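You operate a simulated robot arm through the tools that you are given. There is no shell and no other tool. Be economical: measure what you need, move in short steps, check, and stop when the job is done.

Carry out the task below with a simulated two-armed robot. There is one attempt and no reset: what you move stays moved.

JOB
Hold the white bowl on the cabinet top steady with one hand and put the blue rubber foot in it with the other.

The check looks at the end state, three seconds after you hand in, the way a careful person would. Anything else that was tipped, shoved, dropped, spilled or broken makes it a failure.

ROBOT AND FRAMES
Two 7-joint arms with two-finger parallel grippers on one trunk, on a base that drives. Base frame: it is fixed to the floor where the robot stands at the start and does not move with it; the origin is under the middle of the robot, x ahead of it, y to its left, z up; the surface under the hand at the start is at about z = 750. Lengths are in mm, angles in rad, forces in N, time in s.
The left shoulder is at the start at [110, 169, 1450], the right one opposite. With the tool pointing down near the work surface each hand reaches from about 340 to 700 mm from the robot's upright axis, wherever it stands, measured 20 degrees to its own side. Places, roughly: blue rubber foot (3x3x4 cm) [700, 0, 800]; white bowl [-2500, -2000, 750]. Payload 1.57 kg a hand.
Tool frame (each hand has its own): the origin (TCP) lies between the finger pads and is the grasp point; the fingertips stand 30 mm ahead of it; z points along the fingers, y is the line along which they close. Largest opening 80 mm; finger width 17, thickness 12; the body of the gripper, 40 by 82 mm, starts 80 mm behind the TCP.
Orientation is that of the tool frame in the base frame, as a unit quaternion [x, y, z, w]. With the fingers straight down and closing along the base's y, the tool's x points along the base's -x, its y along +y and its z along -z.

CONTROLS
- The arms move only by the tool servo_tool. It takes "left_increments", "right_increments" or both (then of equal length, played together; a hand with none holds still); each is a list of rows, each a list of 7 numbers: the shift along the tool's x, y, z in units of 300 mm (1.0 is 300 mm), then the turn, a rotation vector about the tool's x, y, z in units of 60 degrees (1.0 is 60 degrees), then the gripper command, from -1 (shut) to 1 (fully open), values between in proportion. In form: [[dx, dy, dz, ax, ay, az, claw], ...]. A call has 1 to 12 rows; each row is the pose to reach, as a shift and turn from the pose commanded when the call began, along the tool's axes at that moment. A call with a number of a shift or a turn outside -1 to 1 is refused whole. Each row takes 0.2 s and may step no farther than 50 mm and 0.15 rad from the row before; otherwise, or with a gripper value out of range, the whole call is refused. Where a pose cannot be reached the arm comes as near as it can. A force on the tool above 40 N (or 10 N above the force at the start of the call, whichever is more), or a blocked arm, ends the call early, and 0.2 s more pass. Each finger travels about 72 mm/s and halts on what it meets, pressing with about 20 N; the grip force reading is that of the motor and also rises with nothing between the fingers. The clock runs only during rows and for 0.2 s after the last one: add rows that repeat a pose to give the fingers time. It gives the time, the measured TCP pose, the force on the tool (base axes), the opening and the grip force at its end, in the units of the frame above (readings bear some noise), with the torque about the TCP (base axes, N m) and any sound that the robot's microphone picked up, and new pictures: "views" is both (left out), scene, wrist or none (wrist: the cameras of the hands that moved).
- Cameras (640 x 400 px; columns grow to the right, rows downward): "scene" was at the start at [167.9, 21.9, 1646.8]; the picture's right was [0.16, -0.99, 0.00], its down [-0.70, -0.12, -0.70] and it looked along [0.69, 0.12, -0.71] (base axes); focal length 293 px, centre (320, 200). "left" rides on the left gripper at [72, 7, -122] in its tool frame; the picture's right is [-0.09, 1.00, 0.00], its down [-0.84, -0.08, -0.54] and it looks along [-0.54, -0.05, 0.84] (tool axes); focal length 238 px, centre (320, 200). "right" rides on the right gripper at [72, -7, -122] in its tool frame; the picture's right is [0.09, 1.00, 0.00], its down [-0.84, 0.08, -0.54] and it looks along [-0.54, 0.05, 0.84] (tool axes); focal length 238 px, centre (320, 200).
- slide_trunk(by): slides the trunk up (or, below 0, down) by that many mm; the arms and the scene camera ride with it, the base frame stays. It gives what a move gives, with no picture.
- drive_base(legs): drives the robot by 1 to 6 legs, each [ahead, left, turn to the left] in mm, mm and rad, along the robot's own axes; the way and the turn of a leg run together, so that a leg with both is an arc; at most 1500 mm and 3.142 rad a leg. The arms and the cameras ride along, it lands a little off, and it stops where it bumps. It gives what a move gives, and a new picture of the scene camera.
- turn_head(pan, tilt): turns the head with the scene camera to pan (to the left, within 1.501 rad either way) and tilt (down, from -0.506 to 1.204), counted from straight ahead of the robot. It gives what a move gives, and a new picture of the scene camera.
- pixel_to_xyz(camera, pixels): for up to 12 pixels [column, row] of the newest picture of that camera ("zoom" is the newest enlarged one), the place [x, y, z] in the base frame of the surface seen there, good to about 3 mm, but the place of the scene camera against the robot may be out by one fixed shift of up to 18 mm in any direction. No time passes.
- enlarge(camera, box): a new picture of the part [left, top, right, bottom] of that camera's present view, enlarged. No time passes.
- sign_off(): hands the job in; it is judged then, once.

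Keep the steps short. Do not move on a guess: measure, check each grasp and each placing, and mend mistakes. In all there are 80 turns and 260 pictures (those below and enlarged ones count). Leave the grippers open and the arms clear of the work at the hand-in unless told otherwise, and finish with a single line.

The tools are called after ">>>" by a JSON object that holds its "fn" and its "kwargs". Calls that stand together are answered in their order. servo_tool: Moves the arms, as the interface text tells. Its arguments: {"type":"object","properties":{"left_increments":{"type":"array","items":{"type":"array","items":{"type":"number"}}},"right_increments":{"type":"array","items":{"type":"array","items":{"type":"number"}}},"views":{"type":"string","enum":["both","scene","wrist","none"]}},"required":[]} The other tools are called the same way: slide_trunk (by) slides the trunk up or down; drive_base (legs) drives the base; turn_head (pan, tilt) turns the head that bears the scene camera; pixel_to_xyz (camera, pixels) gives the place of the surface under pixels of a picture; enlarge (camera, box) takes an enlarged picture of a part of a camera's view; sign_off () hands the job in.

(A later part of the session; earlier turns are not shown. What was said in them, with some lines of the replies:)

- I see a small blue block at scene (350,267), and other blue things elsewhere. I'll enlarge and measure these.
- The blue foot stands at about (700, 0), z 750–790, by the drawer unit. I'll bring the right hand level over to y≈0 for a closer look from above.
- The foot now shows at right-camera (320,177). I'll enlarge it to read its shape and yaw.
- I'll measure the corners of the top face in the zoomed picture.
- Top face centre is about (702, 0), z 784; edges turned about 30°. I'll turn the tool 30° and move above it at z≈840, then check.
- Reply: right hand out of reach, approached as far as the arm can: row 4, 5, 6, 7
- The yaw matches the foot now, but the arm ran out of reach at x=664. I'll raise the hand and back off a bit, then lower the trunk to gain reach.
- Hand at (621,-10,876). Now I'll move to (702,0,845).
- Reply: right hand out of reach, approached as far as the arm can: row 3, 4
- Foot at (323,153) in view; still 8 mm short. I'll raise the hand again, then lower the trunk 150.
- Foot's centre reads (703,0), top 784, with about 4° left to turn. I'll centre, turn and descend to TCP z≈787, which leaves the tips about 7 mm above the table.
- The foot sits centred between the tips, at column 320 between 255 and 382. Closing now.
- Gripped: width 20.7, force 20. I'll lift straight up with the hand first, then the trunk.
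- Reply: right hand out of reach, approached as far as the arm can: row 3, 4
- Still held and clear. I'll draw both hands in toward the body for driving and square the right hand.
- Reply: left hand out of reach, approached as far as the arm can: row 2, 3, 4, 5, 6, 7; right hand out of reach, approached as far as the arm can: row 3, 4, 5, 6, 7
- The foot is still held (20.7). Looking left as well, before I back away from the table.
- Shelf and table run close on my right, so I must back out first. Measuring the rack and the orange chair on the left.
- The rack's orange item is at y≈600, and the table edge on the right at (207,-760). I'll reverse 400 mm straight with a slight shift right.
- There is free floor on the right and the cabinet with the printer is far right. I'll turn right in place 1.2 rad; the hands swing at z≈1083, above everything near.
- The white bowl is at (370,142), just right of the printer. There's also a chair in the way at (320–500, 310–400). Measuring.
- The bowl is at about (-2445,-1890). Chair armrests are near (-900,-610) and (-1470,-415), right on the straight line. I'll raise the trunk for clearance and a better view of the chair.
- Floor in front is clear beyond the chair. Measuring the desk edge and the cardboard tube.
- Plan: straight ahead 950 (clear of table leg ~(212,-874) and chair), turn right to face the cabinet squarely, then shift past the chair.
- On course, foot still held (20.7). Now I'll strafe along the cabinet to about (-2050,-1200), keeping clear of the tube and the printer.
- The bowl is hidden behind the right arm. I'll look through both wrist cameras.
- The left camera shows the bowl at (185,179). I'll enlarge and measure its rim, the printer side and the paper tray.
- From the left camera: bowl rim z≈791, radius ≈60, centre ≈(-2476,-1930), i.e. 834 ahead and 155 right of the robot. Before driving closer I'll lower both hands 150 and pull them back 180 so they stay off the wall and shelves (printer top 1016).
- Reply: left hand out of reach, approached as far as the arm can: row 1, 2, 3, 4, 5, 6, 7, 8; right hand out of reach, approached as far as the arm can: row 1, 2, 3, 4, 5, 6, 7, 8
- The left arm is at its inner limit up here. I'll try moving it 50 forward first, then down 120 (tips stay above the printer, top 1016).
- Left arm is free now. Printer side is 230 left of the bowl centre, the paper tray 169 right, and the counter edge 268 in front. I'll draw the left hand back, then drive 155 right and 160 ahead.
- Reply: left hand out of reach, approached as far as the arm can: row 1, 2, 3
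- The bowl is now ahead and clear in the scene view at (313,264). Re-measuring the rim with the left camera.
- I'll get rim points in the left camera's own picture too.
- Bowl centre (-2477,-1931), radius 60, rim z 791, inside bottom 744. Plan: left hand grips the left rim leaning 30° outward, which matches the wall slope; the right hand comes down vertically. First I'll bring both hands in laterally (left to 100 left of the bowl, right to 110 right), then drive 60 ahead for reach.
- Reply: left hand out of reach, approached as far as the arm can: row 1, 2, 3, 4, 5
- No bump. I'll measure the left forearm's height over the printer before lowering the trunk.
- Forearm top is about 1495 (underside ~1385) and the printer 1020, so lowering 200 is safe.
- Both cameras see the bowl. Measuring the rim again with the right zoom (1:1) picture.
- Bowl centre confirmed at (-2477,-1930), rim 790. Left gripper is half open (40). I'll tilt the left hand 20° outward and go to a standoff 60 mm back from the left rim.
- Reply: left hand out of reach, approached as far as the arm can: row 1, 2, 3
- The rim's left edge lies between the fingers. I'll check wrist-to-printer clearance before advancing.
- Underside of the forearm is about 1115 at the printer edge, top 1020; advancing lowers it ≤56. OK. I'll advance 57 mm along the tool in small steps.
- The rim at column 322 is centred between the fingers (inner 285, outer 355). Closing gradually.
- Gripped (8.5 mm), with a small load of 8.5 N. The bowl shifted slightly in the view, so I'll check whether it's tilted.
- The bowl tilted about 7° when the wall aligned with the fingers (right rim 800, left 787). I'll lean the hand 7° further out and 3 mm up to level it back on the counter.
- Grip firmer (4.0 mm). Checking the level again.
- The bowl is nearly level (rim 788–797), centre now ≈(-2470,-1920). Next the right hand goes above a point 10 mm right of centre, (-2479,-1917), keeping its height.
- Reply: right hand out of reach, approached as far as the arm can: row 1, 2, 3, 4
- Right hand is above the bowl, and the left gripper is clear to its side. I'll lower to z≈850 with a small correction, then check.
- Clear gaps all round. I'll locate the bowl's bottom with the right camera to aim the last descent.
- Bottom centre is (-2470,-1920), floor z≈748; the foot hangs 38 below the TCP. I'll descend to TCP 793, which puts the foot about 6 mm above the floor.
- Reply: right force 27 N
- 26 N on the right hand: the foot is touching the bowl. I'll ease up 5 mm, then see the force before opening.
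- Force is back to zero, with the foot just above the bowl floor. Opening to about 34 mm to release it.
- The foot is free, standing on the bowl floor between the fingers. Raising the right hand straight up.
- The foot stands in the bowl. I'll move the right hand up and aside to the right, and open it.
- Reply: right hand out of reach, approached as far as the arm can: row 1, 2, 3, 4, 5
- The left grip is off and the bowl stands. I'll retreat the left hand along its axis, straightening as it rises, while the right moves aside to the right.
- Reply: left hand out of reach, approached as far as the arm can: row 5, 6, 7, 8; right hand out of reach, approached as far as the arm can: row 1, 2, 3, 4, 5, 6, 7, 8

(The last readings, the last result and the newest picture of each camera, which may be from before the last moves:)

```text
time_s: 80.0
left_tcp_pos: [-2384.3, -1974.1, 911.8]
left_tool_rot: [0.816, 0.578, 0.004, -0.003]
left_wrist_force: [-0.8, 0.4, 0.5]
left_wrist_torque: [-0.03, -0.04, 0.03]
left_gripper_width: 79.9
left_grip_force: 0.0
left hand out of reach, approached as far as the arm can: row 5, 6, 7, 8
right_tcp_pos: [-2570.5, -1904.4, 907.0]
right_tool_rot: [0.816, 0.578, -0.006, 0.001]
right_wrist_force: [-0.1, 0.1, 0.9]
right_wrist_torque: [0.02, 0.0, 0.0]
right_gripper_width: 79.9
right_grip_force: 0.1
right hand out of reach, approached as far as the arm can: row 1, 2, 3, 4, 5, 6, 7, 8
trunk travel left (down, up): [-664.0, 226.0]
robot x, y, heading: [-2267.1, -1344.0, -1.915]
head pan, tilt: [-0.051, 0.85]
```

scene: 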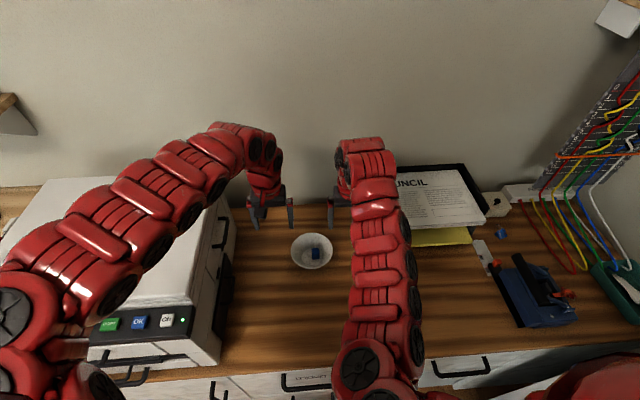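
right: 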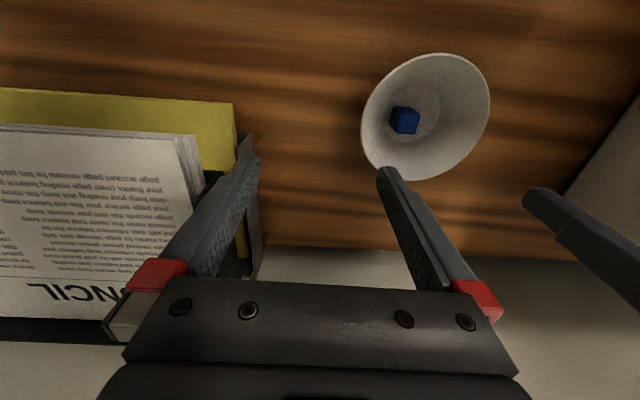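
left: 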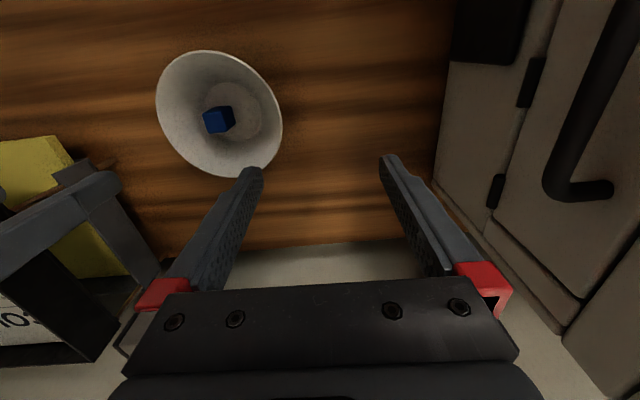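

The foot is in the upright bowl. Right fingertips are near the tray's height, so I'll raise the trunk straight up to clear everything, then check.

>>> {"fn": "slide_trunk", "kwargs": {"by": 200}}

>>> {"fn": "turn_head", "kwargs": {"pan": -0.05, "tilt": 0.95}}

>>> {"fn": "enlarge", "kwargs": {"camera": "left", "box": [80, 60, 400, 260]}}

>>> {"fn": "enlarge", "kwargs": {"camera": "right", "box": [0, 0, 640, 400]}}

```text
time_s: 82.1
left_tcp_pos: [-2384.6, -1973.7, 1111.4]
left_tool_rot: [0.816, 0.578, 0.005, -0.003]
left_wrist_force: [-1.2, -0.2, 0.4]
left_wrist_torque: [-0.01, 0.01, 0.01]
left_gripper_width: 80.0
left_grip_force: 0.1
right_tcp_pos: [-2571.1, -1903.8, 1107.0]
right_tool_rot: [0.817, 0.577, -0.006, 0.001]
right_wrist_force: [-0.2, -0.3, 0.3]
right_wrist_torque: [0.01, -0.03, -0.02]
right_gripper_width: 80.1
right_grip_force: 0.1
trunk travel left (down, up): [-864.0, 26.0]
robot x, y, heading: [-2264.2, -1339.0, -1.909]
head pan, tilt: [-0.051, 0.85]
```

```text
time_s: 82.8
left_tcp_pos: [-2384.4, -1973.8, 1111.9]
left_tool_rot: [0.816, 0.578, 0.005, -0.003]
left_wrist_force: [-0.3, 0.1, 0.2]
left_wrist_torque: [-0.03, 0.0, -0.01]
left_gripper_width: 80.2
left_grip_force: 0.1
right_tcp_pos: [-2571.0, -1904.3, 1106.7]
right_tool_rot: [0.816, 0.578, -0.006, -0.001]
right_wrist_force: [1.0, -0.1, -0.4]
right_wrist_torque: [0.01, 0.01, 0.0]
right_gripper_width: 80.3
right_grip_force: 0.1
trunk travel left (down, up): [-864.0, 26.0]
robot x, y, heading: [-2261.2, -1342.7, -1.911]
head pan, tilt: [-0.051, 0.949]
```

scene: 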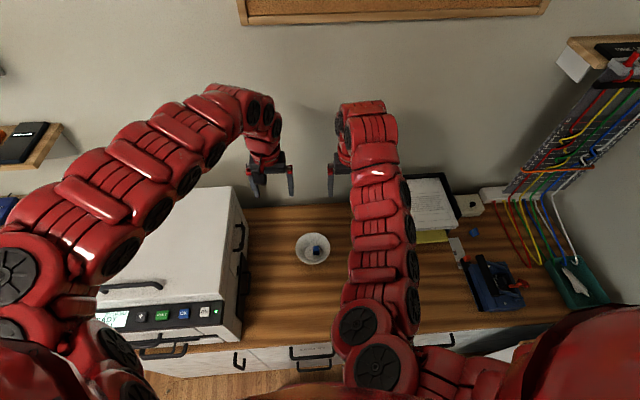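

```text
2.00 times, centred on (240, 160) of left
```

zoom: 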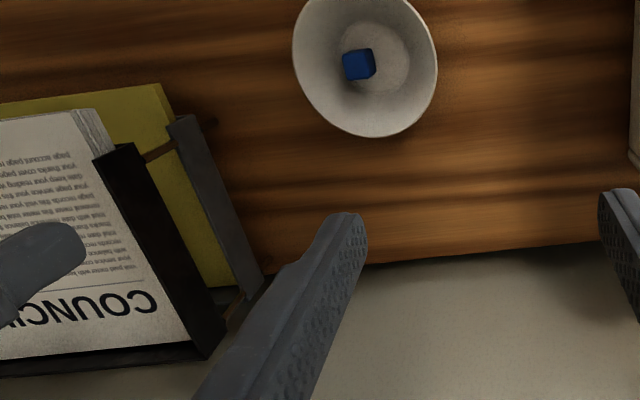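

```text
1.00 times, centred on (320, 200) of right (not enlarged: the box is as wide or as high as the picture)
```

zoom: 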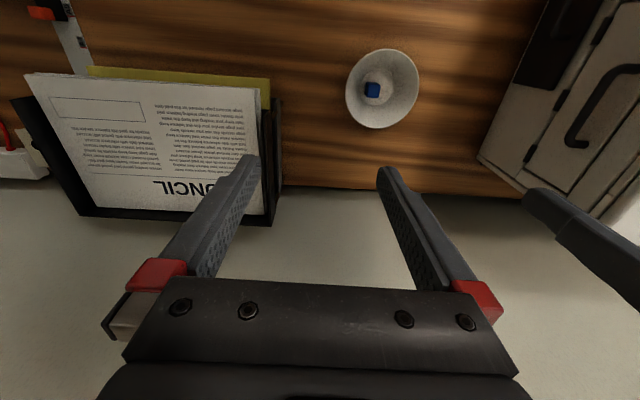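

The bowl stands upright with the blue foot inside. The tray and printer haven't moved, both grippers are open, and the arms are clear at z≈1110. Handing in.

>>> {"fn": "sign_off", "kwargs": {}}

```text
The job is handed in.
```

The blue rubber foot is in the white bowl: the left hand held the rim while the right hand set it down, the bowl ended upright about 12 mm from where it stood, and nothing else was seen to move.
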